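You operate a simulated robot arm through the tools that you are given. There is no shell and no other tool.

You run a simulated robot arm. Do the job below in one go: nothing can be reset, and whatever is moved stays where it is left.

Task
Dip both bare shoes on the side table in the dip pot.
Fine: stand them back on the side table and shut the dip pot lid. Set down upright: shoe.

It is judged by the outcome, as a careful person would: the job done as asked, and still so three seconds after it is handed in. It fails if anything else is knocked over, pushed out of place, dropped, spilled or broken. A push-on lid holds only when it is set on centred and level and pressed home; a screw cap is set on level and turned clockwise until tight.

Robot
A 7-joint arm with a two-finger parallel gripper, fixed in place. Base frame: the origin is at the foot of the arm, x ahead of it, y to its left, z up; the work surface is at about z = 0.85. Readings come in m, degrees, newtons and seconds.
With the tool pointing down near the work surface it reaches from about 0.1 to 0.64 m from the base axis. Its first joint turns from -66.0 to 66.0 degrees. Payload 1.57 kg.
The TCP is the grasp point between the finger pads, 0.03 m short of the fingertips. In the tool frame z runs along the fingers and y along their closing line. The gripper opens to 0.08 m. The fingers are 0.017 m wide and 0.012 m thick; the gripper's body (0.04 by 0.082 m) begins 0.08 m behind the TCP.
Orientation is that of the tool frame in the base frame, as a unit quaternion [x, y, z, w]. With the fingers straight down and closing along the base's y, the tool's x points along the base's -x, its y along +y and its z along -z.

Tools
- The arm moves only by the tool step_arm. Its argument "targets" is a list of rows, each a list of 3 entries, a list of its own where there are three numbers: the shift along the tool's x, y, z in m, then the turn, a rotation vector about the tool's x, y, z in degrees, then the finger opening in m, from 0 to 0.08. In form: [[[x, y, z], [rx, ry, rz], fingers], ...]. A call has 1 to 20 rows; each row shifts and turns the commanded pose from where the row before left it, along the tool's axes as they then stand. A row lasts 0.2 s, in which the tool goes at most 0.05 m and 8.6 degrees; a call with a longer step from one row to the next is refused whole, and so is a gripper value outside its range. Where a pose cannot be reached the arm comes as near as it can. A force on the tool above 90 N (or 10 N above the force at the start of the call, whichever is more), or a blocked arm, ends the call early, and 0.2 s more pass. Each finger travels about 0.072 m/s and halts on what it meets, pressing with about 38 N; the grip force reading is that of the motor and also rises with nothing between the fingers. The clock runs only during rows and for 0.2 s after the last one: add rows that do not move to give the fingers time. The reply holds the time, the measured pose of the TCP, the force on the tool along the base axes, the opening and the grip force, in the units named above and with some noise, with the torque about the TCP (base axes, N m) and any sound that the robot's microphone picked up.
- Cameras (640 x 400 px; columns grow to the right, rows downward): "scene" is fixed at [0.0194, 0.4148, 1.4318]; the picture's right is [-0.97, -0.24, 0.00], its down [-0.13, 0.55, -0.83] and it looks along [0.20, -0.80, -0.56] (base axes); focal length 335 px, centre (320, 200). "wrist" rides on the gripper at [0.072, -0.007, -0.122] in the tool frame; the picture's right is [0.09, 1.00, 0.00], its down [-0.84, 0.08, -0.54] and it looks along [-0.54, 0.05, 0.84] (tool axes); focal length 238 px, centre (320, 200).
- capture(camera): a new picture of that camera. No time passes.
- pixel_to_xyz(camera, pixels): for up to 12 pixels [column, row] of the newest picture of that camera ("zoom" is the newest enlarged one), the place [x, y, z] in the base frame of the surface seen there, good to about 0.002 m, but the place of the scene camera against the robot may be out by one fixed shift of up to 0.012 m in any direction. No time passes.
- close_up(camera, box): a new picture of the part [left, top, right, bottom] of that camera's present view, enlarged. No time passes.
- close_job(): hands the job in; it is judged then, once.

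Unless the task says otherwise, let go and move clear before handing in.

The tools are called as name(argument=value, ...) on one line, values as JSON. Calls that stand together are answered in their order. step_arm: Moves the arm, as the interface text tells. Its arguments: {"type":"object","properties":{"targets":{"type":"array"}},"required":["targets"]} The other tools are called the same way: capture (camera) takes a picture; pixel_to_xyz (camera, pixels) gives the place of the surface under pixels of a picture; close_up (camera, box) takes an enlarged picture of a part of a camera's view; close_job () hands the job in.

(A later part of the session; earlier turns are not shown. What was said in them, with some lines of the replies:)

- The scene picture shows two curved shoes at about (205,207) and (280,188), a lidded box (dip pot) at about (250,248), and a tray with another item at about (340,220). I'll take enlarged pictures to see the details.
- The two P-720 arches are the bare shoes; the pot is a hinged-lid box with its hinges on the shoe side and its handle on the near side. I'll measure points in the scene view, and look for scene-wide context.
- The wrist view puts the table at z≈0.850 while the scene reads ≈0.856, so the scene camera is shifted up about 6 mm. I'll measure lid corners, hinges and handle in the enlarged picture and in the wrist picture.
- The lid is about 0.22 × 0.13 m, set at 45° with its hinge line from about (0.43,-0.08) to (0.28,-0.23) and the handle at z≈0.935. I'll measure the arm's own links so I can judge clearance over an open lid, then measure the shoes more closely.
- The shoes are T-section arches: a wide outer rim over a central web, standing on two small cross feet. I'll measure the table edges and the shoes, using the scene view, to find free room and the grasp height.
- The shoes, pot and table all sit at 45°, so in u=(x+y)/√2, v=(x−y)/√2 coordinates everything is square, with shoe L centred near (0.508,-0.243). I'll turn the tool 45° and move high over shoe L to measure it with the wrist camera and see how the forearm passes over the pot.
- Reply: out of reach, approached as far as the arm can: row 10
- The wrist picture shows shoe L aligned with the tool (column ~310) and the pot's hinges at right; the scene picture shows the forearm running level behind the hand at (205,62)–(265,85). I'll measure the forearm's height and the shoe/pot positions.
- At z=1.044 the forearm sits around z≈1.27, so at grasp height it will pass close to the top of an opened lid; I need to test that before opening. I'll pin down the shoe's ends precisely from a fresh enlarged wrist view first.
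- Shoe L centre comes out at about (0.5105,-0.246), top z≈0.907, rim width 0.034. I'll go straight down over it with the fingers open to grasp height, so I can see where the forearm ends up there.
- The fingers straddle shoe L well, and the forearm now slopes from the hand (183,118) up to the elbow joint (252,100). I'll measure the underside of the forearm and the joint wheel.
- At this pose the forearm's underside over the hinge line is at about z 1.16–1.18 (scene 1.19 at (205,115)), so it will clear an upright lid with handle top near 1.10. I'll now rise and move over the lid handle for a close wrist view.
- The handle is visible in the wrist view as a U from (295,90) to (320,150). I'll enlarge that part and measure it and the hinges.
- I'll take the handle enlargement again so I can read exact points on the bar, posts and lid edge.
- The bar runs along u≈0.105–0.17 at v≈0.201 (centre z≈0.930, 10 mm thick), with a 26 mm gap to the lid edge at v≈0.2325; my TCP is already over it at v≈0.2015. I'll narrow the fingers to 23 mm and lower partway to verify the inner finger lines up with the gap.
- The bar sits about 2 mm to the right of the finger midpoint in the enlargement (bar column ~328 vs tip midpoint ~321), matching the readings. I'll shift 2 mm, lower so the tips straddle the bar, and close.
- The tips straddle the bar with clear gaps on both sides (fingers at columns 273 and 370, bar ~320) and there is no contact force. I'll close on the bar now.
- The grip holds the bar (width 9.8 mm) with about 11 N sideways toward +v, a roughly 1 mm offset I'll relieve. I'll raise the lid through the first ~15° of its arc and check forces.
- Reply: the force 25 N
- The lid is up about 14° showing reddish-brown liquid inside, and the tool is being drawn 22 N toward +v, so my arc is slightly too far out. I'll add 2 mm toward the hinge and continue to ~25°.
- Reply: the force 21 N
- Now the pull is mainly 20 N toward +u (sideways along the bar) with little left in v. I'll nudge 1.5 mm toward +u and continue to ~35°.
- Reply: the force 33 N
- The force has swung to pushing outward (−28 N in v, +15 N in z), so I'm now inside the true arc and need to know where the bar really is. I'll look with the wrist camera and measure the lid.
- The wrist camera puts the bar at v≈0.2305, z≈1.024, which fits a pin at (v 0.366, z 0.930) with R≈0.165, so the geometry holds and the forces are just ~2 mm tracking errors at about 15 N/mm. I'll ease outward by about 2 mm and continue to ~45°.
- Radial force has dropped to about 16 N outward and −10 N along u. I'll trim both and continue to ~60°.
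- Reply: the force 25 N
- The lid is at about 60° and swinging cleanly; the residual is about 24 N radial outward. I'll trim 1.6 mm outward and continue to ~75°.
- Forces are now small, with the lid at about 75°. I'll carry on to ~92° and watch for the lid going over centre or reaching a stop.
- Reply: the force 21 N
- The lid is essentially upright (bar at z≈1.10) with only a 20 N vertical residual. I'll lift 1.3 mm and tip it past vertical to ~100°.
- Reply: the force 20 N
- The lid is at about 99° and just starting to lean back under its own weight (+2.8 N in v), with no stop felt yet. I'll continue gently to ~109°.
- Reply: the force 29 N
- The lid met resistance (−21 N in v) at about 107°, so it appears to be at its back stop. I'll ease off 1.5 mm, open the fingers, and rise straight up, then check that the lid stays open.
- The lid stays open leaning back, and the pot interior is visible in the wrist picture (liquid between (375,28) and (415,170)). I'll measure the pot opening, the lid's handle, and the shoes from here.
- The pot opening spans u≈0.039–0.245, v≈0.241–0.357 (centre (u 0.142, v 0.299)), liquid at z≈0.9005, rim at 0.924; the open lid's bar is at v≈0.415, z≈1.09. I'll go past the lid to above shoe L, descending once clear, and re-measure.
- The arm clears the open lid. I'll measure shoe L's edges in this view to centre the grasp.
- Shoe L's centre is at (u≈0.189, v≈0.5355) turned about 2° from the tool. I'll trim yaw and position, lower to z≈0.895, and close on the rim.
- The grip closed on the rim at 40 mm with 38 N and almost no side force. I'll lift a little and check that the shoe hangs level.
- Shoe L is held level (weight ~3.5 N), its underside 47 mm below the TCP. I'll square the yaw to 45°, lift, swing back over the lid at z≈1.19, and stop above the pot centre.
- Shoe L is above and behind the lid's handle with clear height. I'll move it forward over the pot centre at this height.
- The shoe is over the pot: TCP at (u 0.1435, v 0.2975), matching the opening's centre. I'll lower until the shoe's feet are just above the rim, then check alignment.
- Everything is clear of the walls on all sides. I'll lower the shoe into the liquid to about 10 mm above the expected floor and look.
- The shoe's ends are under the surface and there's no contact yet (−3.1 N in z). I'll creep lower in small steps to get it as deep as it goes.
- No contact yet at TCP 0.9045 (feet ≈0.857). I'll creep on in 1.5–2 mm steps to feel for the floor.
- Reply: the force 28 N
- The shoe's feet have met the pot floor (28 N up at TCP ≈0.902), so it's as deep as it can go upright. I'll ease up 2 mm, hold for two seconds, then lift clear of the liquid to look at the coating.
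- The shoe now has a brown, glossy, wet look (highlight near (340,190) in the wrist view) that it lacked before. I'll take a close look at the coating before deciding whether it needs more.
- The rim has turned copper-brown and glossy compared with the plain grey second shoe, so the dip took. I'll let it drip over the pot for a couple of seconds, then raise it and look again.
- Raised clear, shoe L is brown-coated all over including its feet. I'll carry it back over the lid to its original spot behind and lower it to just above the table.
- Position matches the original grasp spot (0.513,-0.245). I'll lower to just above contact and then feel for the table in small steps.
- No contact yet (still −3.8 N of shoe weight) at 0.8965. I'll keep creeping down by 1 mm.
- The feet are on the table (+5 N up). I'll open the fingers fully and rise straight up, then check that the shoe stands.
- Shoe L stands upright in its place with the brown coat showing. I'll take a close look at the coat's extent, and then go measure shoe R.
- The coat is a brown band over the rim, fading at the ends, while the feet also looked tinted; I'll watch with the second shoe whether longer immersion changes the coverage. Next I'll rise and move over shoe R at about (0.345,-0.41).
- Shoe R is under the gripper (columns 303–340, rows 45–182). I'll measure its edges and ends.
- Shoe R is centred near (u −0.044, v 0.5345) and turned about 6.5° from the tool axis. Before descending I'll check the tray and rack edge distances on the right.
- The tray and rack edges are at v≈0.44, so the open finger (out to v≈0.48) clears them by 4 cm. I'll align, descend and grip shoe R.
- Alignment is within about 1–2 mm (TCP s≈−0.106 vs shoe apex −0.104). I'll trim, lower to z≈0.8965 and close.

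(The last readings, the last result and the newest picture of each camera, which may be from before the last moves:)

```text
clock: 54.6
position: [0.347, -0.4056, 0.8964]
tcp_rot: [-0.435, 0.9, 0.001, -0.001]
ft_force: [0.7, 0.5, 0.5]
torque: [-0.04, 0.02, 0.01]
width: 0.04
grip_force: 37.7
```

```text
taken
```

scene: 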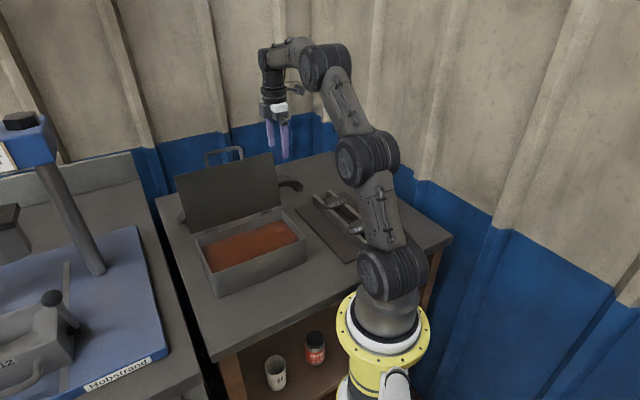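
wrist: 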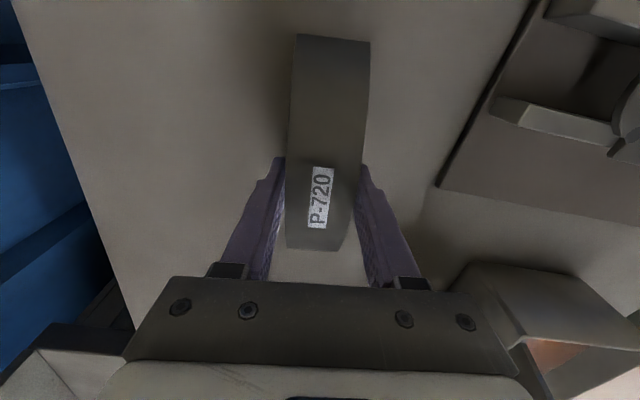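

Shoe R is gripped (40 mm, 38 N). I'll lift it, square the yaw to 45°, and climb back toward the pot, checking midway.

step_arm(targets=[[[0, 0, -0.01], [0, 0, 0], 0.02], [[0, 0, -0.03], [0, 0, 0], 0.02], [[0, 0, -0.045], [0, 0, 6.6], 0.02], [[0, 0, -0.045], [0, 0, 0], 0.02], [[0, 0, -0.045], [0, 0, 0], 0.02], [[0, 0.03, -0.035], [0, 0, 0], 0.02], [[0, 0.03, -0.035], [0, 0, 0], 0.02], [[0, 0.02, -0.03], [0, 0, 0], 0.02], [[0, 0, -0.023], [0, 0, 0], 0.02], [[0, 0, 0], [0, 0, 0], 0.02]])

capture(camera="wrist")

capture(camera="scene")

```text
clock: 56.8
position: [0.2937, -0.3499, 1.195]
tcp_rot: [-0.382, 0.924, 0.0, 0.0]
ft_force: [0.4, 0.8, -3.2]
torque: [0.01, 0.01, -0.01]
width: 0.0397
grip_force: 37.5
```

```text
taken
```

wrist: 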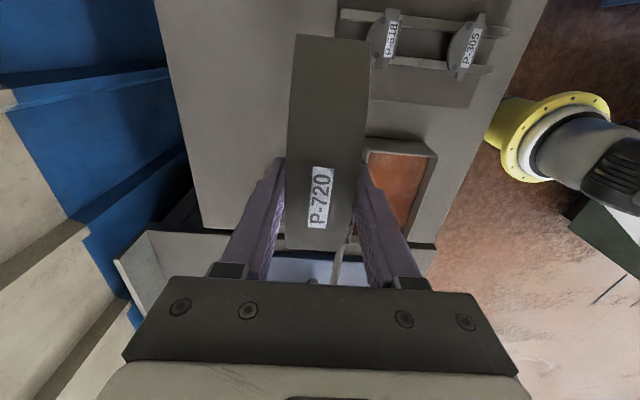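

```text
taken
```

scene: 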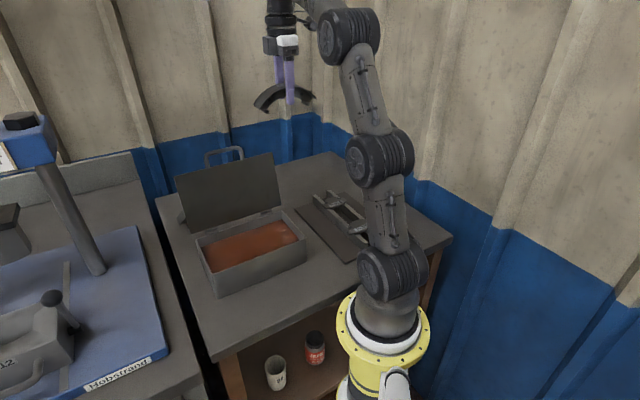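

Shoe R is held level at z≈1.195. I'll move it diagonally over the lid to above the pot centre.

step_arm(targets=[[[-0.03045, 0.0263, 0], [0, 0, 0], 0.02], [[-0.03045, 0.0263, 0], [0, 0, 0], 0.02], [[-0.03045, 0.0263, 0], [0, 0, 0], 0.02], [[-0.03045, 0.0263, 0], [0, 0, 0], 0.02], [[-0.03045, 0.0263, 0], [0, 0, 0], 0.02], [[-0.03045, 0.0263, 0], [0, 0, 0], 0.02], [[0, 0, 0], [0, 0, 0], 0.02]])

close_up(camera="scene", box=[170, 80, 330, 260])

```text
clock: 58.4
position: [0.3118, -0.1082, 1.1934]
tcp_rot: [-0.383, 0.924, 0.0, 0.0]
ft_force: [0.3, -0.4, -3.3]
torque: [0.03, 0.03, -0.03]
width: 0.0396
grip_force: 38.1
```

```text
2.22 times, centred on (250, 170) of scene
```

zoom: 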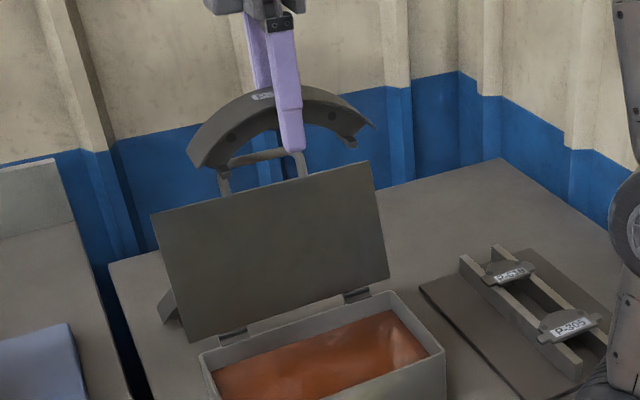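

Same pose as before over the pot and the shoe is grey all over, which makes a useful comparison. I'll lower it into the liquid along the same line.

step_arm(targets=[[[0, 0, 0.045], [0, 0, 0], 0.02], [[0, 0, 0.045], [0, 0, 0], 0.02], [[0, 0, 0.045], [0, 0, 0], 0.02], [[0, 0, 0.045], [0, 0, 0], 0.02], [[0, 0, 0.03], [0, 0, 0], 0.02], [[0, 0, 0.02], [0, 0, 0], 0.02], [[0, 0, 0], [0, 0, 0], 0.02]])

close_up(camera="scene", box=[215, 200, 285, 260])

close_up(camera="wrist", box=[100, 0, 480, 280])

```text
clock: 60.0
position: [0.3122, -0.1119, 0.9655]
tcp_rot: [-0.382, 0.924, 0.0, 0.0]
ft_force: [0.1, -0.1, -3.1]
torque: [-0.02, -0.02, 0.02]
width: 0.0399
grip_force: 37.6
```

```text
6.67 times, centred on (250, 230) of scene
```

zoom: 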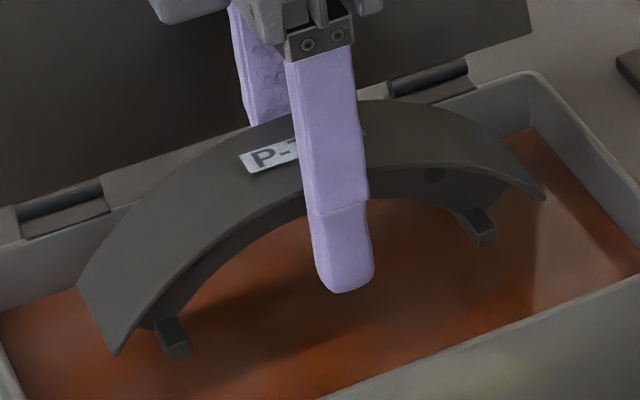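

```text
1.43 times, centred on (290, 140) of wrist
```

zoom: 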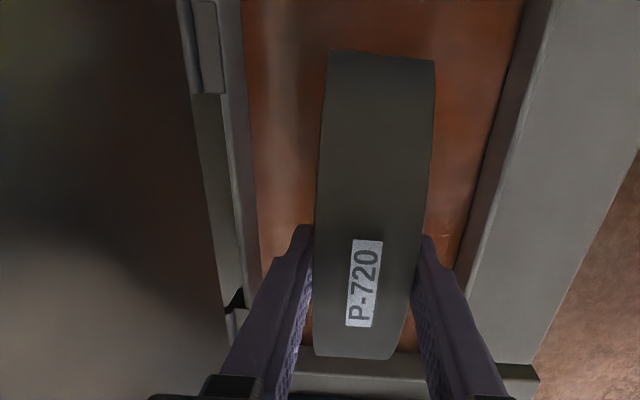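

Before the dip this shoe is plain grey everywhere, feet included. I'll lower it in to 0.9165, then on toward the floor.

step_arm(targets=[[[0, 0, 0.02], [0, 0, 0], 0.02], [[0, 0, 0.015], [0, 0, 0], 0.02], [[0, 0, 0.014], [0, 0, 0], 0.02]])

close_up(camera="wrist", box=[100, 0, 480, 280])

step_arm(targets=[[[0, 0, 0.006], [0, 0, 0], 0.02], [[0, 0, 0.004], [0, 0, 0], 0.02], [[0, 0, 0], [0, 0, 0], 0.02]])

close_up(camera="wrist", box=[100, 0, 480, 280])

```text
clock: 60.8
position: [0.3092, -0.1093, 0.9148]
tcp_rot: [-0.383, 0.924, 0.0, 0.001]
ft_force: [-0.4, -0.4, -2.5]
torque: [0.0, 0.0, 0.0]
width: 0.0398
grip_force: 37.7
```

```text
1.43 times, centred on (290, 140) of wrist
```

zoom: 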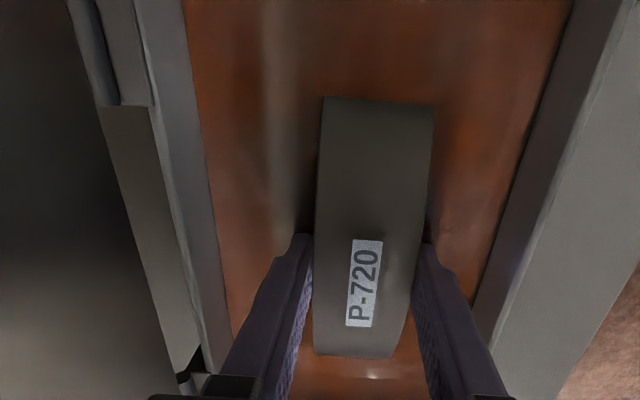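

```text
clock: 61.6
position: [0.3102, -0.1083, 0.9047]
tcp_rot: [-0.383, 0.924, 0.0, 0.0]
ft_force: [0.0, -0.6, -3.2]
torque: [0.0, 0.01, 0.03]
width: 0.0401
grip_force: 37.8
```

```text
1.43 times, centred on (290, 140) of wrist
```

zoom: 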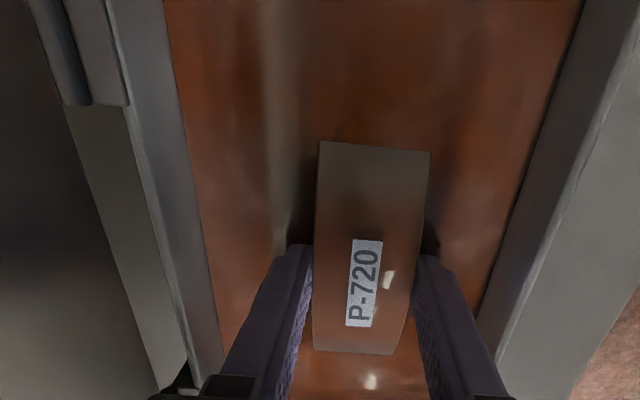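

The shoe showed no colour right at entry (clock 60.8) but had begun to turn glossy brown by 61.6, so the coat develops with time in the liquid. I'll hold it in and watch how it progresses.

step_arm(targets=[[[0, 0, 0], [0, 0, 0], 0.02], [[0, 0, 0], [0, 0, 0], 0.02], [[0, 0, 0], [0, 0, 0], 0.02], [[0, 0, 0], [0, 0, 0], 0.02], [[0, 0, 0], [0, 0, 0], 0.02], [[0, 0, 0], [0, 0, 0], 0.02], [[0, 0, 0], [0, 0, 0], 0.02], [[0, 0, 0], [0, 0, 0], 0.02]])

close_up(camera="wrist", box=[100, 0, 480, 280])

step_arm(targets=[[[0, 0, 0], [0, 0, 0], 0.02], [[0, 0, 0], [0, 0, 0], 0.02], [[0, 0, 0], [0, 0, 0], 0.02], [[0, 0, 0], [0, 0, 0], 0.02], [[0, 0, 0], [0, 0, 0], 0.02], [[0, 0, 0], [0, 0, 0], 0.02], [[0, 0, 0], [0, 0, 0], 0.02], [[0, 0, 0], [0, 0, 0], 0.02], [[0, 0, 0], [0, 0, 0], 0.02], [[0, 0, 0], [0, 0, 0], 0.02], [[0, 0, 0], [0, 0, 0], 0.02], [[0, 0, 0], [0, 0, 0], 0.02], [[0, 0, 0], [0, 0, 0], 0.02], [[0, 0, 0], [0, 0, 0], 0.02], [[0, 0, 0], [0, 0, 0], 0.02], [[0, 0, 0], [0, 0, 0], 0.02], [[0, 0, 0], [0, 0, 0], 0.02], [[0, 0, 0], [0, 0, 0], 0.02], [[0, 0, 0], [0, 0, 0], 0.02], [[0, 0, 0], [0, 0, 0], 0.02]])

close_up(camera="wrist", box=[100, 0, 480, 280])

close_up(camera="scene", box=[190, 190, 310, 280])

```text
clock: 63.4
position: [0.3084, -0.1086, 0.9061]
tcp_rot: [-0.382, 0.924, 0.0, -0.001]
ft_force: [-0.7, 0.6, -2.4]
torque: [0.02, -0.01, -0.02]
width: 0.0397
grip_force: 38.1
```

```text
1.43 times, centred on (290, 140) of wrist
```

zoom: 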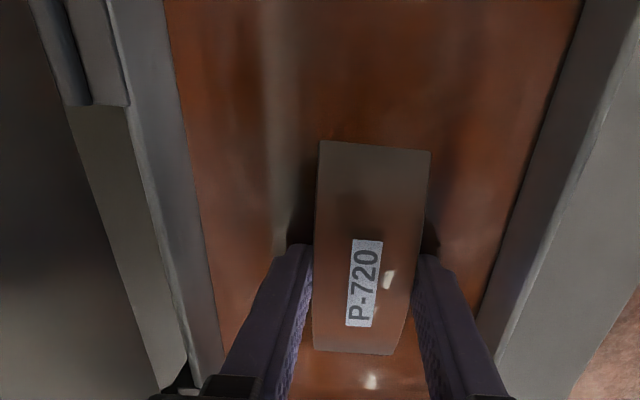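

```text
clock: 67.6
position: [0.3089, -0.1087, 0.904]
tcp_rot: [-0.382, 0.924, 0.001, 0.0]
ft_force: [-0.8, -0.2, -2.9]
torque: [0.0, -0.04, 0.01]
width: 0.0401
grip_force: 37.6
```

```text
1.43 times, centred on (290, 140) of wrist
```

zoom: 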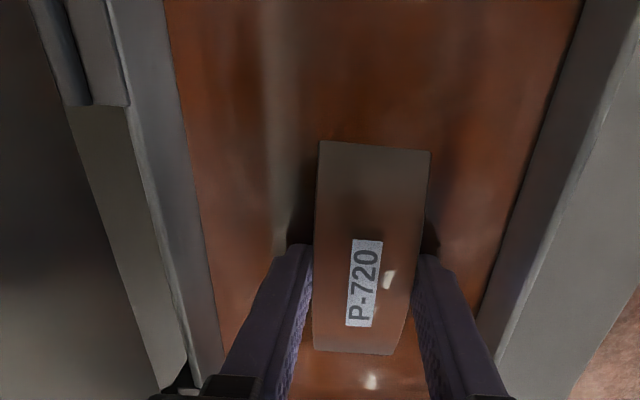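

```text
4.44 times, centred on (250, 235) of scene
```

zoom: 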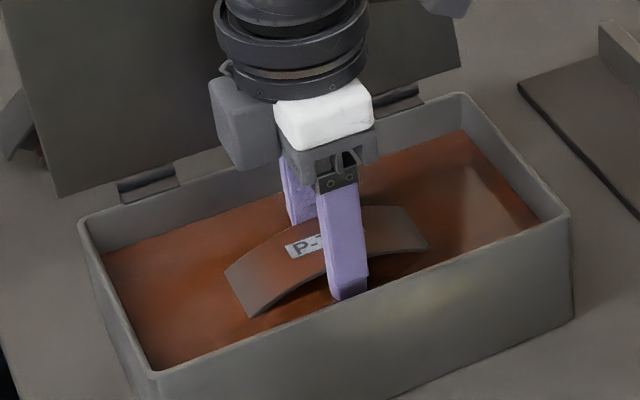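

The look is unchanged from 63.4 to 67.6 s and matches shoe L, so the coat is complete. I'll lift it clear, let it drip over the pot, then raise it.

step_arm(targets=[[[0, 0, -0.01], [0, 0, 0], 0.02], [[0, 0, -0.015], [0, 0, 0], 0.02], [[0, 0, -0.02], [0, 0, 0], 0.02], [[0, 0, -0.025], [0, 0, 0], 0.02], [[0, 0, 0], [0, 0, 0], 0.02], [[0, 0, 0], [0, 0, 0], 0.02], [[0, 0, 0], [0, 0, 0], 0.02], [[0, 0, 0], [0, 0, 0], 0.02], [[0, 0, 0], [0, 0, 0], 0.02], [[0, 0, 0], [0, 0, 0], 0.02], [[0, 0, 0], [0, 0, 0], 0.02], [[0, 0, 0], [0, 0, 0], 0.02], [[0, 0, 0], [0, 0, 0], 0.02], [[0, 0, 0], [0, 0, 0], 0.02], [[0, 0, 0], [0, 0, 0], 0.02]])

close_up(camera="scene", box=[215, 200, 285, 260])

close_up(camera="wrist", box=[100, 0, 480, 280])

```text
clock: 70.8
position: [0.309, -0.1069, 0.9743]
tcp_rot: [-0.382, 0.924, 0.001, 0.0]
ft_force: [1.5, -0.6, -3.8]
torque: [0.0, -0.02, 0.02]
width: 0.04
grip_force: 37.8
```

```text
6.67 times, centred on (250, 230) of scene
```

zoom: 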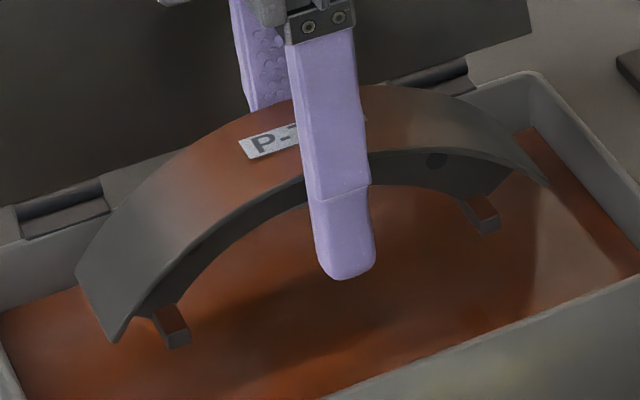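

```text
1.43 times, centred on (290, 140) of wrist
```

zoom: 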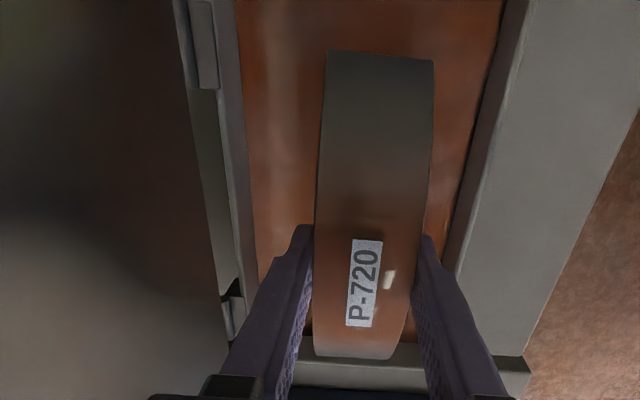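

The upward-facing surfaces (rim top and tops of the feet) are now brown on this shoe too, just like the first. I'll raise it and carry it back over the lid to its original place.

step_arm(targets=[[[0, 0, -0.0445], [0, 0, 0], 0.02], [[0, 0, -0.0445], [0, 0, 0], 0.02], [[0, 0, -0.0445], [0, 0, 0], 0.02], [[0, 0, -0.0445], [0, 0, 0], 0.02], [[0, 0, -0.0445], [0, 0, 0], 0.02], [[0.0305, -0.0268, 0], [0, 0, 0], 0.02], [[0.0305, -0.0268, 0], [0, 0, 0], 0.02], [[0.0305, -0.0268, 0], [0, 0, 0], 0.02], [[0.0305, -0.0268, 0], [0, 0, 0], 0.02], [[0.0305, -0.0268, 0], [0, 0, 0], 0.02], [[0.0305, -0.0268, 0], [0, 0, 0], 0.02], [[0.0014, -0.02, 0.03], [0, 0, 0], 0.02], [[0, -0.03, 0.035], [0, 0, 0], 0.02], [[0, -0.028, 0.035], [0, 0, 0], 0.02], [[0, 0, 0.03], [0, 0, -6.6], 0.02], [[0, 0, 0.045], [0, 0, 0], 0.02], [[0, 0, 0.045], [0, 0, 0], 0.02], [[0, 0, 0.03], [0, 0, 0], 0.02], [[0, 0, 0], [0, 0, 0], 0.02]])

capture(camera="wrist")

capture(camera="scene")

```text
clock: 74.8
position: [0.3506, -0.4052, 0.9465]
tcp_rot: [-0.435, 0.9, 0.0, 0.0]
ft_force: [-0.6, -0.3, -4.0]
torque: [0.01, 0.0, -0.02]
width: 0.0398
grip_force: 37.8
```

```text
taken
```

wrist: 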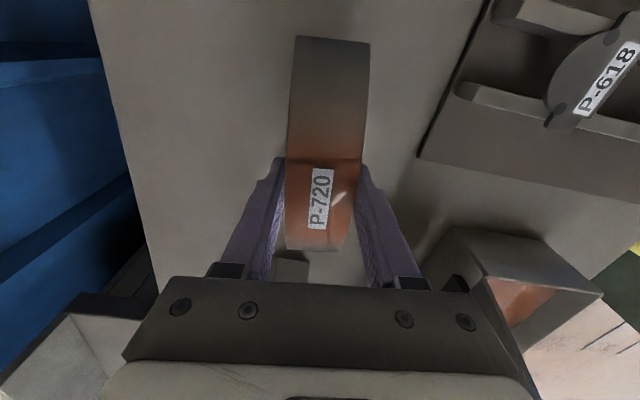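

```text
taken
```

scene: 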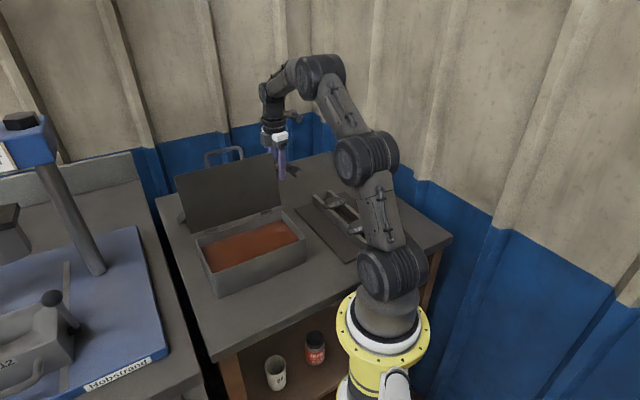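

Shoe R is back over its spot (0.3506,-0.4052), clear of shoe L and the tray. I'll lower to just above the table and then creep to contact.

step_arm(targets=[[[0, 0, 0.025], [0, 0, 0], 0.02], [[0, 0, 0.016], [0, 0, 0], 0.02], [[0, 0, 0.006], [0, 0, 0], 0.02], [[0, 0, 0], [0, 0, 0], 0.02]])

step_arm(targets=[[[0, 0, 0.0015], [0, 0, 0], 0.02], [[0, 0, 0], [0, 0, 0], 0.02]])

step_arm(targets=[[[0, 0, 0.001], [0, 0, 0], 0.02], [[0, 0, 0], [0, 0, 0], 0.02]])

```text
clock: 75.8
position: [0.3482, -0.4048, 0.9008]
tcp_rot: [-0.435, 0.901, 0.0, 0.0]
ft_force: [-0.3, -0.5, -2.9]
torque: [0.0, -0.01, 0.02]
width: 0.0399
grip_force: 38.5
```

```text
clock: 76.4
position: [0.3469, -0.4055, 0.8994]
tcp_rot: [-0.435, 0.9, -0.001, 0.0]
ft_force: [-0.3, 0.2, -3.0]
torque: [-0.01, 0.02, 0.02]
width: 0.0398
grip_force: 37.8
```

```text
clock: 77.0
position: [0.3482, -0.4053, 0.8981]
tcp_rot: [-0.436, 0.9, 0.0, 0.0]
ft_force: [-0.7, -0.2, -2.8]
torque: [-0.01, 0.0, -0.01]
width: 0.0396
grip_force: 38.2
```

Still carrying the full weight (−2.8 N) at 0.898. I'll continue in 1 mm steps.

step_arm(targets=[[[0, 0, 0.001], [0, 0, 0], 0.02], [[0, 0, 0], [0, 0, 0], 0.02]])

step_arm(targets=[[[0, 0, 0.001], [0, 0, 0], 0.02], [[0, 0, 0], [0, 0, 0], 0.02]])

```text
clock: 77.6
position: [0.3473, -0.4065, 0.8975]
tcp_rot: [-0.436, 0.9, 0.0, 0.0]
ft_force: [-1.3, -0.6, -3.4]
torque: [0.01, 0.02, -0.02]
width: 0.04
grip_force: 38.1
```

```text
clock: 78.2
position: [0.3471, -0.4065, 0.8957]
tcp_rot: [-0.435, 0.9, 0.0, 0.0]
ft_force: [0.1, 0.3, -3.5]
torque: [0.01, 0.03, -0.02]
width: 0.0398
grip_force: 38.1
```

step_arm(targets=[[[0, 0, 0.001], [0, 0, 0], 0.02], [[0, 0, 0], [0, 0, 0], 0.02]])

step_arm(targets=[[[0, 0, 0.0007], [0, 0, 0], 0.02], [[0, 0, 0], [0, 0, 0], 0.02]])

```text
clock: 78.8
position: [0.3485, -0.4076, 0.8961]
tcp_rot: [-0.436, 0.9, 0.0, 0.0]
ft_force: [-2.1, 0.1, -0.2]
torque: [0.16, -0.02, 0.04]
width: 0.0398
grip_force: 38.3
```

```text
clock: 79.4
position: [0.3468, -0.4074, 0.8966]
tcp_rot: [-0.435, 0.9, 0.0, 0.001]
ft_force: [-1.1, 5.1, 10.1]
torque: [0.21, 0.29, -0.06]
width: 0.04
grip_force: 37.5
```

The feet are on the table (+10 N up). I'll release, open fully, and rise straight up to check both shoes.

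step_arm(targets=[[[0, 0, -0.0005], [0, 0, 0], 0.044], [[0, 0, 0], [0, 0, 0], 0.06], [[0, 0, 0], [0, 0, 0], 0.08], [[0, 0, 0], [0, 0, 0], 0.08], [[0, 0, -0.02], [0, 0, 0], 0.08], [[0, 0, -0.04], [0, 0, 0], 0.08], [[0, 0, -0.045], [0, 0, 0], 0.08], [[0, 0, -0.045], [0, 0, 6.6], 0.08], [[0, 0, 0], [0, 0, 0], 0.08]])

capture(camera="wrist")

capture(camera="scene")

```text
clock: 81.4
position: [0.3485, -0.4071, 1.0438]
tcp_rot: [-0.382, 0.924, 0.0, 0.0]
ft_force: [0.2, -0.1, 0.5]
torque: [0.0, 0.01, 0.02]
width: 0.0801
grip_force: 0.1
```

```text
taken
```

wrist: 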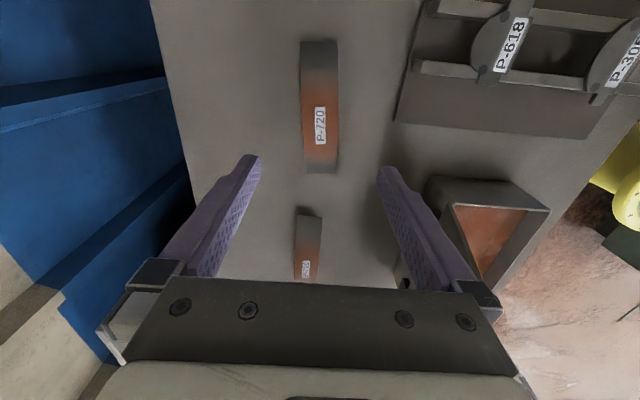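

```text
taken
```

scene: 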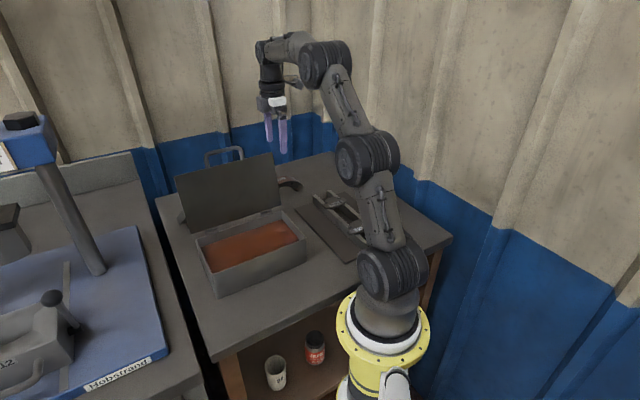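

Both shoes stand upright with brown coats (rows 40–172 and 210–280 in the wrist view), and the rack and tray are undisturbed. Next I'll close the lid: I'll move up and over its handle with the fingers narrowed, and measure the bar.

step_arm(targets=[[[0, 0, -0.045], [0, 0, 0], 0.08], [[0, 0.03, -0.035], [0, 0, 0], 0.06], [[0, 0.03, -0.035], [0, 0, 0], 0.04], [[0, 0, -0.03], [0, 0, 0], 0.03], [[-0.0455, 0.0145, 0], [0, 0, 0], 0.03], [[-0.0455, 0.0145, 0], [0, 0, 0], 0.03], [[-0.0455, 0.0145, 0], [0, 0, 0], 0.03], [[-0.0455, 0.0145, 0], [0, 0, 0], 0.03], [[0, 0, 0], [0, 0, 0], 0.03]])

capture(camera="wrist")

close_up(camera="wrist", box=[240, 60, 400, 240])

close_up(camera="scene", box=[150, 50, 310, 240])

```text
clock: 83.4
position: [0.395, -0.1903, 1.1875]
tcp_rot: [-0.383, 0.924, 0.0, 0.0]
ft_force: [-0.1, -0.7, -0.1]
torque: [-0.02, -0.05, -0.01]
width: 0.0302
grip_force: 0.2
```

```text
taken
```

wrist: 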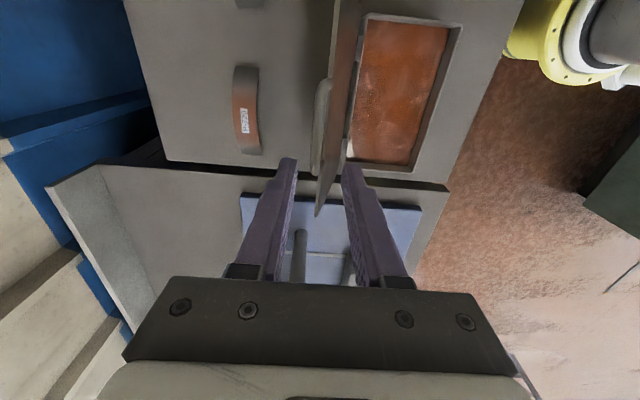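

```text
2.22 times, centred on (320, 150) of wrist
```

zoom: 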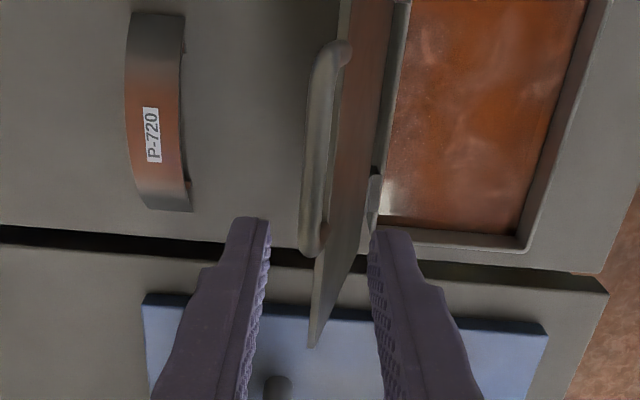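

```text
2.11 times, centred on (230, 145) of scene
```

zoom: 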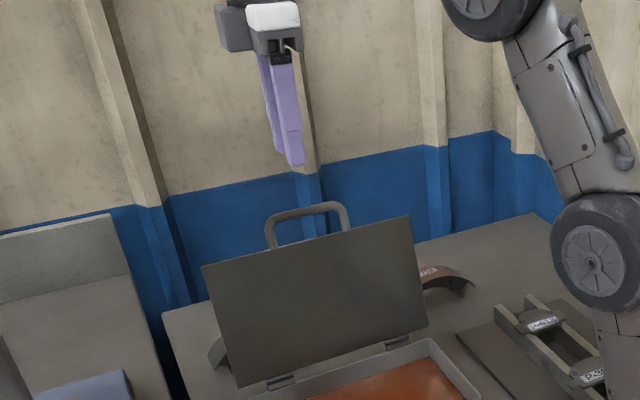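

close_up(camera="wrist", box=[240, 60, 400, 240])

pixel_to_xyz(camera="zoom", pixels=[[325, 80], [320, 120], [316, 160], [312, 200], [310, 230], [308, 160], [325, 160], [335, 50], [315, 250], [330, 280], [365, 100], [318, 320]])

pixel_to_xyz(camera="scene", pixels=[[213, 158], [220, 151], [227, 149], [231, 155], [223, 150], [217, 152], [210, 165], [232, 158]])

```text
2.22 times, centred on (320, 150) of wrist
```

zoom: 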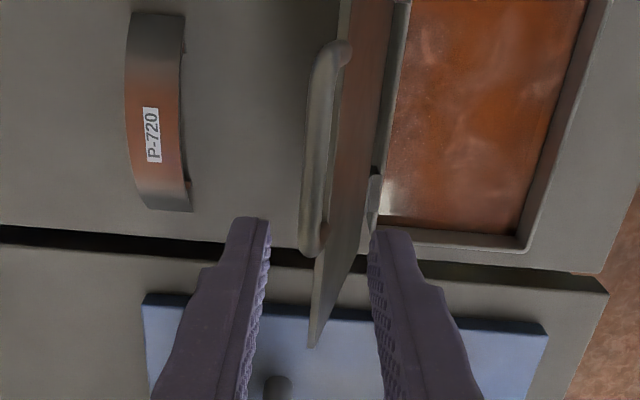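

```text
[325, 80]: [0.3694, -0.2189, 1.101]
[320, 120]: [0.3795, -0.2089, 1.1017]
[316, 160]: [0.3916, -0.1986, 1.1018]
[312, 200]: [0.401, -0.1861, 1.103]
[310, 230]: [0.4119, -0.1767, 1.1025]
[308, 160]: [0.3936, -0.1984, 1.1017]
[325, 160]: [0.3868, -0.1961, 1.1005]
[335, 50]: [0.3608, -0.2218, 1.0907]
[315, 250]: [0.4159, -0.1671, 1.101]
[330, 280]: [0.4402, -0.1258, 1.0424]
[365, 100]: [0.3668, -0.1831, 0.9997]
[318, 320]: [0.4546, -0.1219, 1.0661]
```

```text
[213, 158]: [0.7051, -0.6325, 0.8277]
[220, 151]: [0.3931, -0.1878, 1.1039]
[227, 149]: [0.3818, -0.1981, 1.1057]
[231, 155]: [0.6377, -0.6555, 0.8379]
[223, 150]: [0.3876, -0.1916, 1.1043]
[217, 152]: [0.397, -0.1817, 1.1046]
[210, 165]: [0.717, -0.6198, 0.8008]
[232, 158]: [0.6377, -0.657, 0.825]
```

The open lid's bar is at v≈0.416, top z≈1.102 (centre ≈1.096), so the pin is a little higher than I assumed (z≈0.936). I'll centre over it and lower so the tips straddle the bar, then close on it.

step_arm(targets=[[[0.003, -0.0024, 0.025], [0, 0, 0], 0.03], [[0, 0, 0.025], [0, 0, 0], 0.03], [[0, 0, 0.015], [0, 0, 0], 0.03], [[0, 0, 0.01], [0, 0, 0], 0.03], [[0, 0, 0], [0, 0, 0], 0.03]])

close_up(camera="wrist", box=[240, 60, 400, 240])

close_up(camera="scene", box=[170, 80, 270, 200])

```text
clock: 84.6
position: [0.3923, -0.1995, 1.1147]
tcp_rot: [-0.382, 0.924, 0.0, -0.001]
ft_force: [-0.2, 0.3, -0.2]
torque: [0.01, -0.03, 0.01]
width: 0.03
grip_force: 0.1
```

```text
2.22 times, centred on (320, 150) of wrist
```

zoom: 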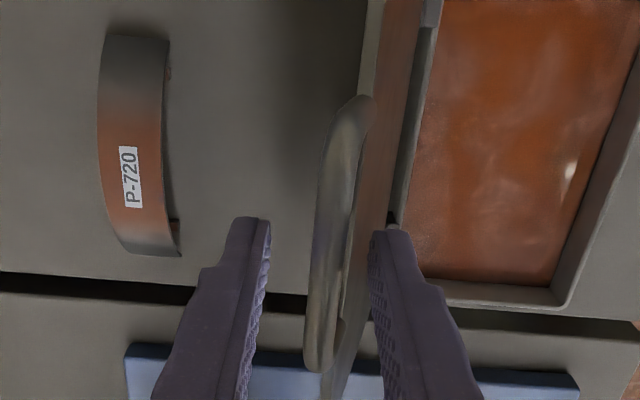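

```text
3.33 times, centred on (220, 140) of scene
```

zoom: 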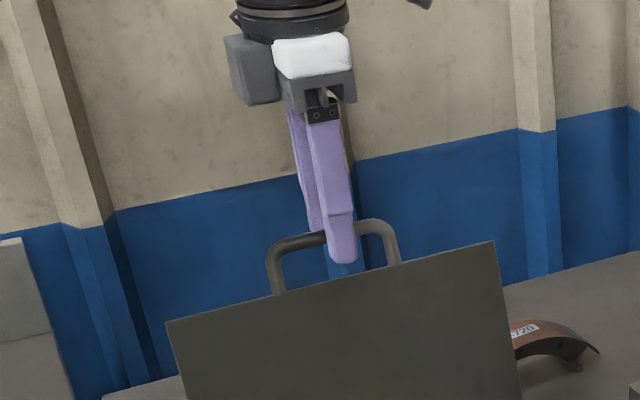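

The tips straddle the bar about 12 mm deep, but the bar sits ~3 mm right of centre (column 330 vs 320). I'll shift 2.5 mm and close on it.

step_arm(targets=[[[0, 0.0025, 0], [0, 0, 0], 0.03], [[0, 0, 0], [0, 0, 0], 0.016], [[0, 0, 0], [0, 0, 0], 0.004], [[0, 0, 0], [0, 0, 0], 0.004], [[0, 0, 0], [0, 0, 0], 0.004]])

close_up(camera="wrist", box=[240, 60, 400, 240])

```text
clock: 85.8
position: [0.3908, -0.1973, 1.1142]
tcp_rot: [-0.383, 0.924, -0.001, 0.0]
ft_force: [1.7, -0.1, 1.0]
torque: [-0.03, -0.04, -0.04]
width: 0.0095
grip_force: 28.0
```

```text
2.22 times, centred on (320, 150) of wrist
```

zoom: 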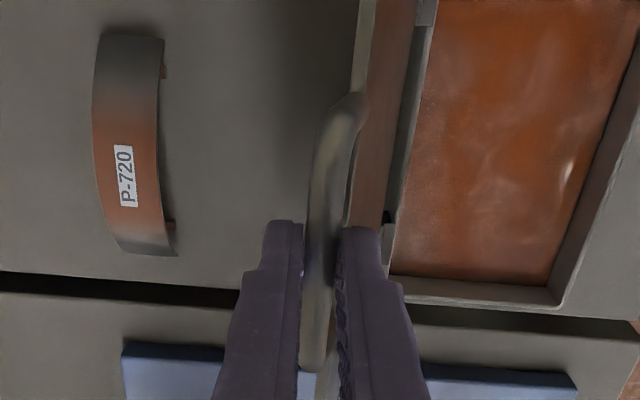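

Gripped on the bar with almost no side load. I'll swing the lid forward from ~107° to ~95° along the arc and check forces.

step_arm(targets=[[[0, 0.0107, -0.0031], [0, 0, 0], 0.004], [[0, 0.0104, -0.0021], [0, 0, 0], 0.004], [[0, 0.0144, -0.0019], [0, 0, 0], 0.004], [[0, 0, 0], [0, 0, 0], 0.004]])

```text
clock: 86.8
position: [0.3657, -0.1706, 1.1197]
tcp_rot: [-0.383, 0.924, 0.001, -0.002]
ft_force: [-0.1, 0.0, -9.4]
torque: [0.33, -0.32, -0.01]
width: 0.0098
grip_force: 27.7
```

Forces are small (−9 N vertical). I'll continue through vertical to ~80° with a slight downward trim.

step_arm(targets=[[[0, 0.0145, 0.0001], [0, 0, 0], 0.004], [[0, 0.0145, 0.0007], [0, 0, 0], 0.004], [[0, 0.0144, 0.0019], [0, 0, 0], 0.004], [[0, 0, 0], [0, 0, 0], 0.004]])

```text
clock: 87.8
position: [0.3348, -0.1431, 1.1201]
tcp_rot: [-0.383, 0.924, 0.0, 0.0]
ft_force: [8.9, 3.7, -18.2]
torque: [0.11, -0.21, -0.03]
width: 0.0094
grip_force: 27.5
```

The tool is being pulled inward (−18 N vertical), so it's ~1.2 mm outside the arc; u pull is +9 N. I'll trim both and carry on to ~65°.

step_arm(targets=[[[-0.0005, 0, 0.0012], [0, 0, 0], 0.004], [[0, 0.0141, 0.0032], [0, 0, 0], 0.004], [[0, 0.0138, 0.0044], [0, 0, 0], 0.004], [[0, 0.0133, 0.0056], [0, 0, 0], 0.004], [[0, 0, 0], [0, 0, 0], 0.004]])

```text
clock: 89.0
position: [0.3064, -0.1133, 1.1059]
tcp_rot: [-0.383, 0.924, 0.0, 0.0]
ft_force: [-6.7, -3.9, 4.3]
torque: [-0.34, 0.25, -0.01]
width: 0.0098
grip_force: 27.8
```

Forces are low at ~65°. I'll continue to ~50°.

step_arm(targets=[[[0.0004, 0.0128, 0.0067], [0, 0, 0], 0.004], [[0, 0.0122, 0.0078], [0, 0, 0], 0.004], [[0, 0.0115, 0.0088], [0, 0, 0], 0.004], [[0, 0, 0], [0, 0, 0], 0.004]])

close_up(camera="scene", box=[170, 100, 350, 300])

```text
clock: 90.0
position: [0.2801, -0.0876, 1.0798]
tcp_rot: [-0.382, 0.924, 0.001, 0.0]
ft_force: [-2.1, -0.1, -0.2]
torque: [0.02, 0.02, 0.02]
width: 0.0096
grip_force: 27.8
```

```text
2.00 times, centred on (260, 200) of scene
```

zoom: 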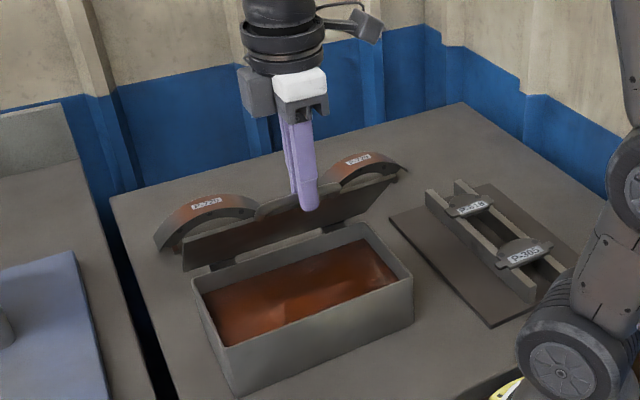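

The lid is at ~50° with near-zero forces, and both coated shoes stand behind it. I'll continue to ~35°.

step_arm(targets=[[[0, 0.0107, 0.0098], [0, 0, 0], 0.004], [[0, 0.0098, 0.0107], [0, 0, 0], 0.004], [[0, 0.0088, 0.0115], [0, 0, 0], 0.004], [[0, 0, 0], [0, 0, 0], 0.004]])

```text
clock: 91.0
position: [0.2604, -0.0674, 1.0492]
tcp_rot: [-0.382, 0.924, -0.001, -0.002]
ft_force: [-6.7, -16.8, -6.8]
torque: [-0.37, 0.15, -0.04]
width: 0.0097
grip_force: 28.0
```

Small loads: −17 N along u and about 10 N inward. I'll trim 1 mm along u and ~0.6 mm inward and continue to ~20°.

step_arm(targets=[[[0.001, -0.0005, 0.0004], [0, 0, 0], 0.004], [[0, 0.0078, 0.0122], [0, 0, 0], 0.004], [[0, 0.0067, 0.0128], [0, 0, 0], 0.004], [[0, 0.0055, 0.0134], [0, 0, 0], 0.004], [[0, 0, 0], [0, 0, 0], 0.004]])

```text
clock: 92.2
position: [0.2465, -0.052, 1.0099]
tcp_rot: [-0.383, 0.924, 0.0, 0.001]
ft_force: [-1.7, -4.5, -1.7]
torque: [-0.01, -0.13, 0.0]
width: 0.0098
grip_force: 28.0
```

Forces are negligible at ~20°. I'll continue down to ~5°.

step_arm(targets=[[[0, 0.0043, 0.0138], [0, 0, 0], 0.004], [[0, 0.0031, 0.0141], [0, 0, 0], 0.004], [[0, 0.0019, 0.0144], [0, 0, 0], 0.004], [[0, 0, 0], [0, 0, 0], 0.004]])

close_up(camera="scene", box=[180, 170, 340, 300])

```text
clock: 93.2
position: [0.2394, -0.0456, 0.9687]
tcp_rot: [-0.382, 0.924, -0.001, 0.002]
ft_force: [12.3, 10.1, -0.9]
torque: [0.6, -0.71, 0.05]
width: 0.0097
grip_force: 27.6
```

```text
3.08 times, centred on (260, 235) of scene
```

zoom: 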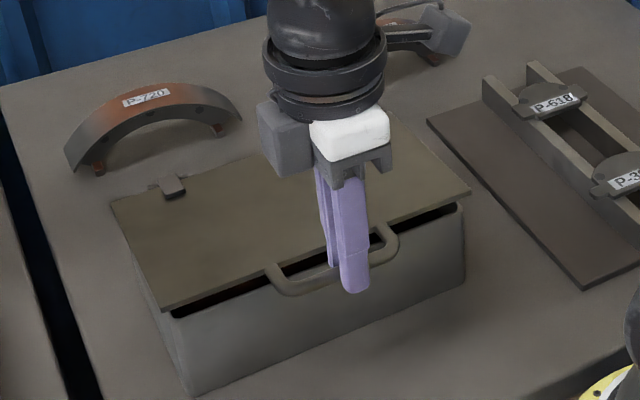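

The lid is nearly shut with about 20 mm left at the handle. I'll ease it down the rest in small steps and watch for it seating.

step_arm(targets=[[[-0.0008, 0.0004, 0.007], [0, 0, 0], 0.004], [[0, 0.0002, 0.007], [0, 0, 0], 0.004], [[0, 0, 0.003], [0, 0, 0], 0.004], [[0, 0, 0], [0, 0, 0], 0.004]])

step_arm(targets=[[[0, 0, 0.0025], [0, 0, 0], 0.004], [[0, 0, 0], [0, 0, 0], 0.004]])

```text
clock: 94.2
position: [0.2383, -0.0454, 0.9507]
tcp_rot: [-0.383, 0.924, -0.001, 0.001]
ft_force: [1.3, 4.2, 20.9]
torque: [0.12, -0.04, 0.02]
width: 0.0098
grip_force: 28.1
```

```text
clock: 94.8
position: [0.2382, -0.0471, 0.9478]
tcp_rot: [-0.383, 0.924, 0.0, 0.001]
ft_force: [0.7, 0.1, 21.4]
torque: [0.02, -0.01, -0.05]
width: 0.0096
grip_force: 27.8
```

The upward force plateaued at ~21 N and the TCP height (0.9478) equals the original closed-grip height, suggesting the lid is seated. I'll look at it closely.

close_up(camera="scene", box=[190, 200, 330, 300])

close_up(camera="wrist", box=[240, 40, 400, 230])

```text
4.00 times, centred on (260, 250) of scene
```

zoom: 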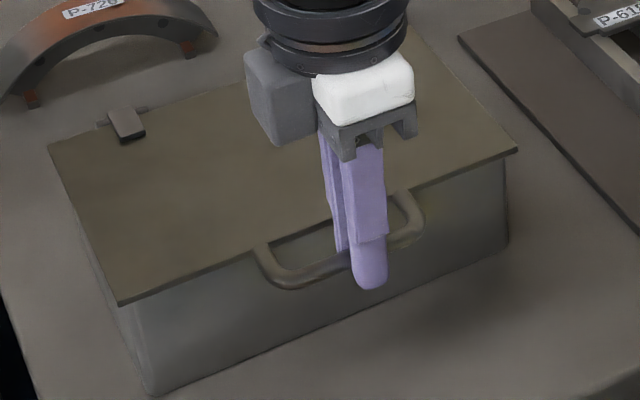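

```text
2.11 times, centred on (320, 135) of wrist
```

zoom: 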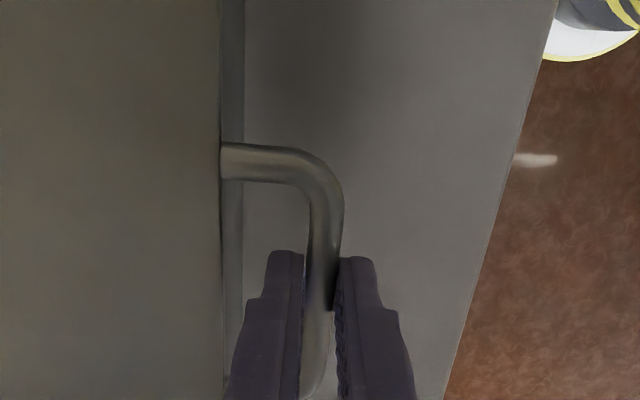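

The lid is flat and closed in both views. I'll open the fingers just enough (22 mm) to free the bar without touching the lid edge, then rise straight up.

step_arm(targets=[[[0, 0, -0.0005], [0, 0, 0], 0.016], [[0, 0, 0], [0, 0, 0], 0.022], [[0, 0, 0], [0, 0, 0], 0.022], [[0, 0, -0.01], [0, 0, 0], 0.022], [[0, 0, -0.02], [0, 0, 0], 0.022], [[0, 0, -0.04], [0, 0, 0], 0.022], [[0, 0, -0.04], [0, 0, 0], 0.022], [[0, 0, 0], [0, 0, 0], 0.022]])

capture(camera="wrist")

close_up(camera="scene", box=[150, 150, 350, 300])

```text
clock: 96.6
position: [0.2392, -0.0488, 1.0606]
tcp_rot: [-0.383, 0.924, 0.0, -0.001]
ft_force: [-0.6, -0.4, -0.4]
torque: [0.0, 0.02, 0.0]
width: 0.0219
grip_force: 0.0
```

```text
taken
```

wrist: 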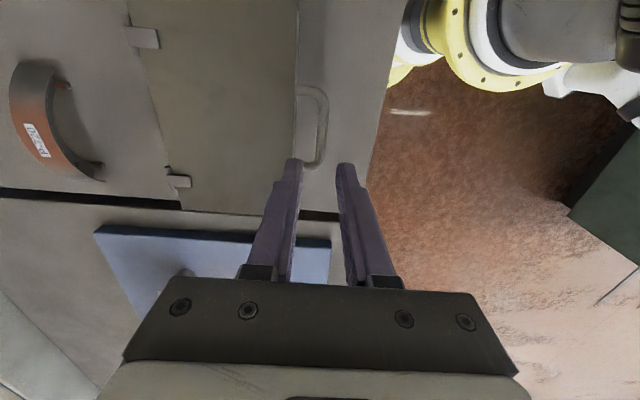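

```text
2.67 times, centred on (250, 225) of scene
```

zoom: 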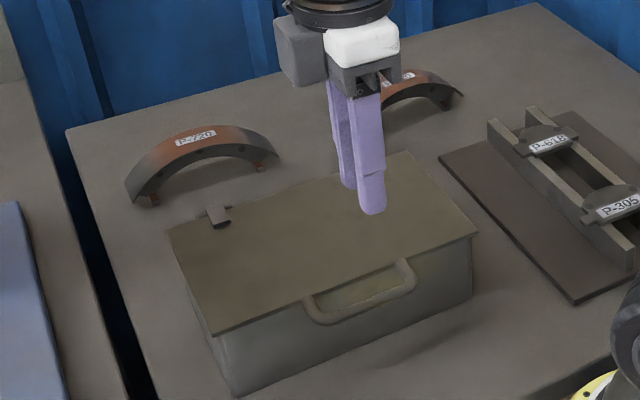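

The lid lies flat, both shoes stand coated. I'll check lid corner heights and handle position against the original values, and check the shoes' positions.

close_up(camera="scene", box=[180, 190, 340, 290])

pixel_to_xyz(camera="zoom", pixels=[[56, 190], [122, 338], [510, 188], [408, 74], [258, 287], [290, 322], [340, 308], [390, 290], [415, 268], [402, 232], [128, 165], [150, 390]])

pixel_to_xyz(camera="wrist", pixels=[[293, 50], [290, 150], [250, 100], [180, 150], [178, 200], [322, 120], [318, 155], [300, 92]])

```text
4.00 times, centred on (260, 240) of scene
```

zoom: 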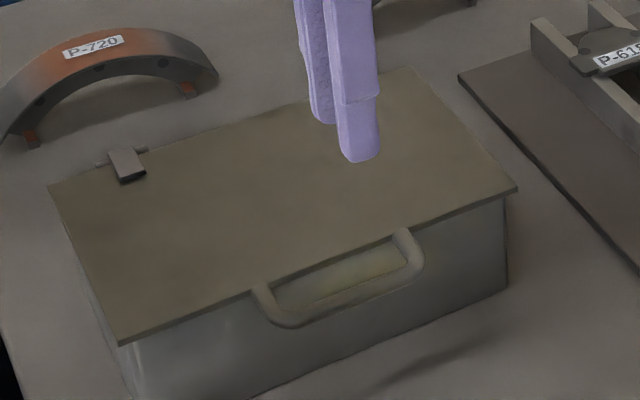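

```text
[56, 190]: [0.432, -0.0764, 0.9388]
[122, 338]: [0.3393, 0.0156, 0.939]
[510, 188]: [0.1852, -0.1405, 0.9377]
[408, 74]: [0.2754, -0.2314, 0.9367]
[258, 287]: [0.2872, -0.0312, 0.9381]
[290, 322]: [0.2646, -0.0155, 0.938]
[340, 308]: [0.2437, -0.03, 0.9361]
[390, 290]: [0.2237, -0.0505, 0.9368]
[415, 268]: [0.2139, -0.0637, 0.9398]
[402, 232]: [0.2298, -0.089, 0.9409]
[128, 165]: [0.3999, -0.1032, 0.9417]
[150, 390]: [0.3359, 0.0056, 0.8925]
```

```text
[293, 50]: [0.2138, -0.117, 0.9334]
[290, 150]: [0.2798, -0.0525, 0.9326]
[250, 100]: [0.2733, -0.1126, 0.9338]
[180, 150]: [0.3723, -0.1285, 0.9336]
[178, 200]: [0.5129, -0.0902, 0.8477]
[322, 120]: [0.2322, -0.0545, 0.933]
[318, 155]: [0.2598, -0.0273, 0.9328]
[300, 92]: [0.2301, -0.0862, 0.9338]
```

Lid corners, handle and pot all match the starting values to within 1–2 mm, so the pot is shut and hasn't moved. I'll raise the arm well clear and take final pictures.

step_arm(targets=[[[0, 0, -0.045], [0, 0, 0], 0.022], [[0, 0, -0.045], [0, 0, 0], 0.03], [[0, 0, -0.045], [0, 0, 0], 0.04], [[0, 0, 0], [0, 0, 0], 0.04], [[0, 0, 0], [0, 0, 0], 0.04], [[0, 0, 0], [0, 0, 0], 0.04]])

capture(camera="scene")

close_up(camera="scene", box=[150, 150, 350, 310])

capture(camera="wrist")

```text
clock: 98.0
position: [0.2379, -0.046, 1.1984]
tcp_rot: [-0.382, 0.924, 0.0, 0.0]
ft_force: [-0.2, 0.4, 0.1]
torque: [-0.04, -0.01, -0.01]
width: 0.04
grip_force: 0.1
```

```text
taken
```

scene: 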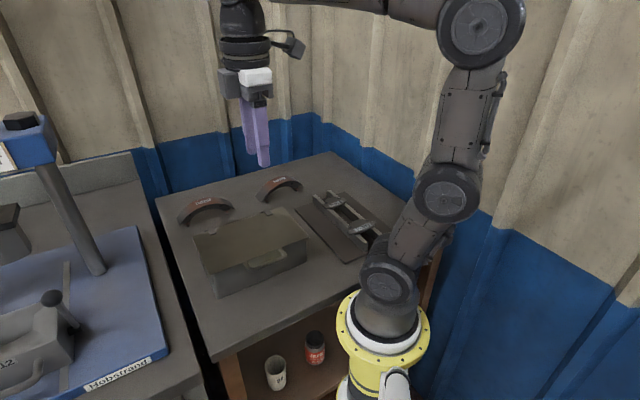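

```text
2.50 times, centred on (250, 230) of scene
```

zoom: 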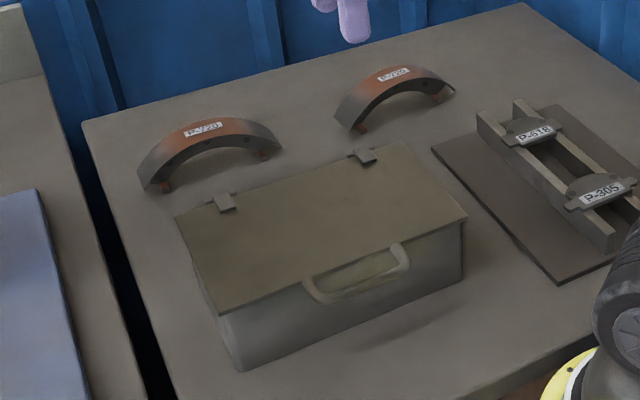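

```text
taken
```

wrist: 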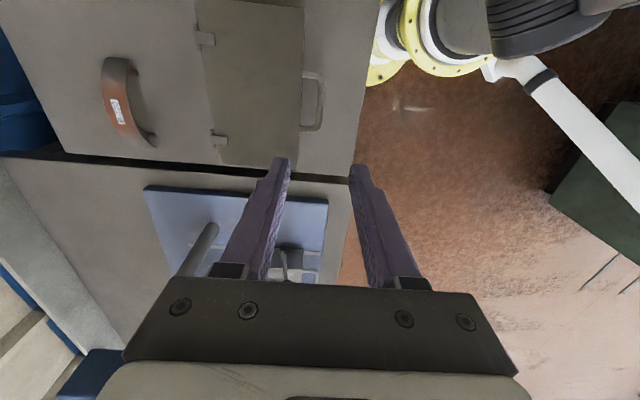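

The final pictures show both P-720 shoes brown-coated and upright in their places at (207,205) and (278,187). The pot is shut at (250,248), and the rack and tray are undisturbed. The gripper is empty and well clear, so I'll hand the job in.

close_job()

```text
The job is handed in.
```

The last pictures show the job done: both bare P-720 shoes have been dipped, they stand upright in their original spots on the side table, and the dip pot lid is shut.

- **Dip depth:** Upright in the pot, the shoes could not go fully under. The liquid is about 45 mm deep and the shoes are about 57 mm tall, so the top centimetre or so of each arch stayed above the surface. I touched the first shoe to the pot floor and stopped the second just above it. I held them in for about 5 and 7 seconds, then let each drip over the pot.
- **Coating:** Both shoes now look brown on the rim top and the tops of the feet. The rim ends still look grey in the pictures.
- **Lid:** I gripped the handle and lowered the lid until it seated. Afterwards its corners and handle read within about 2 mm of where they started.
- **Surroundings:** The tray and rack look undisturbed, and the arm is empty and clear of everything.
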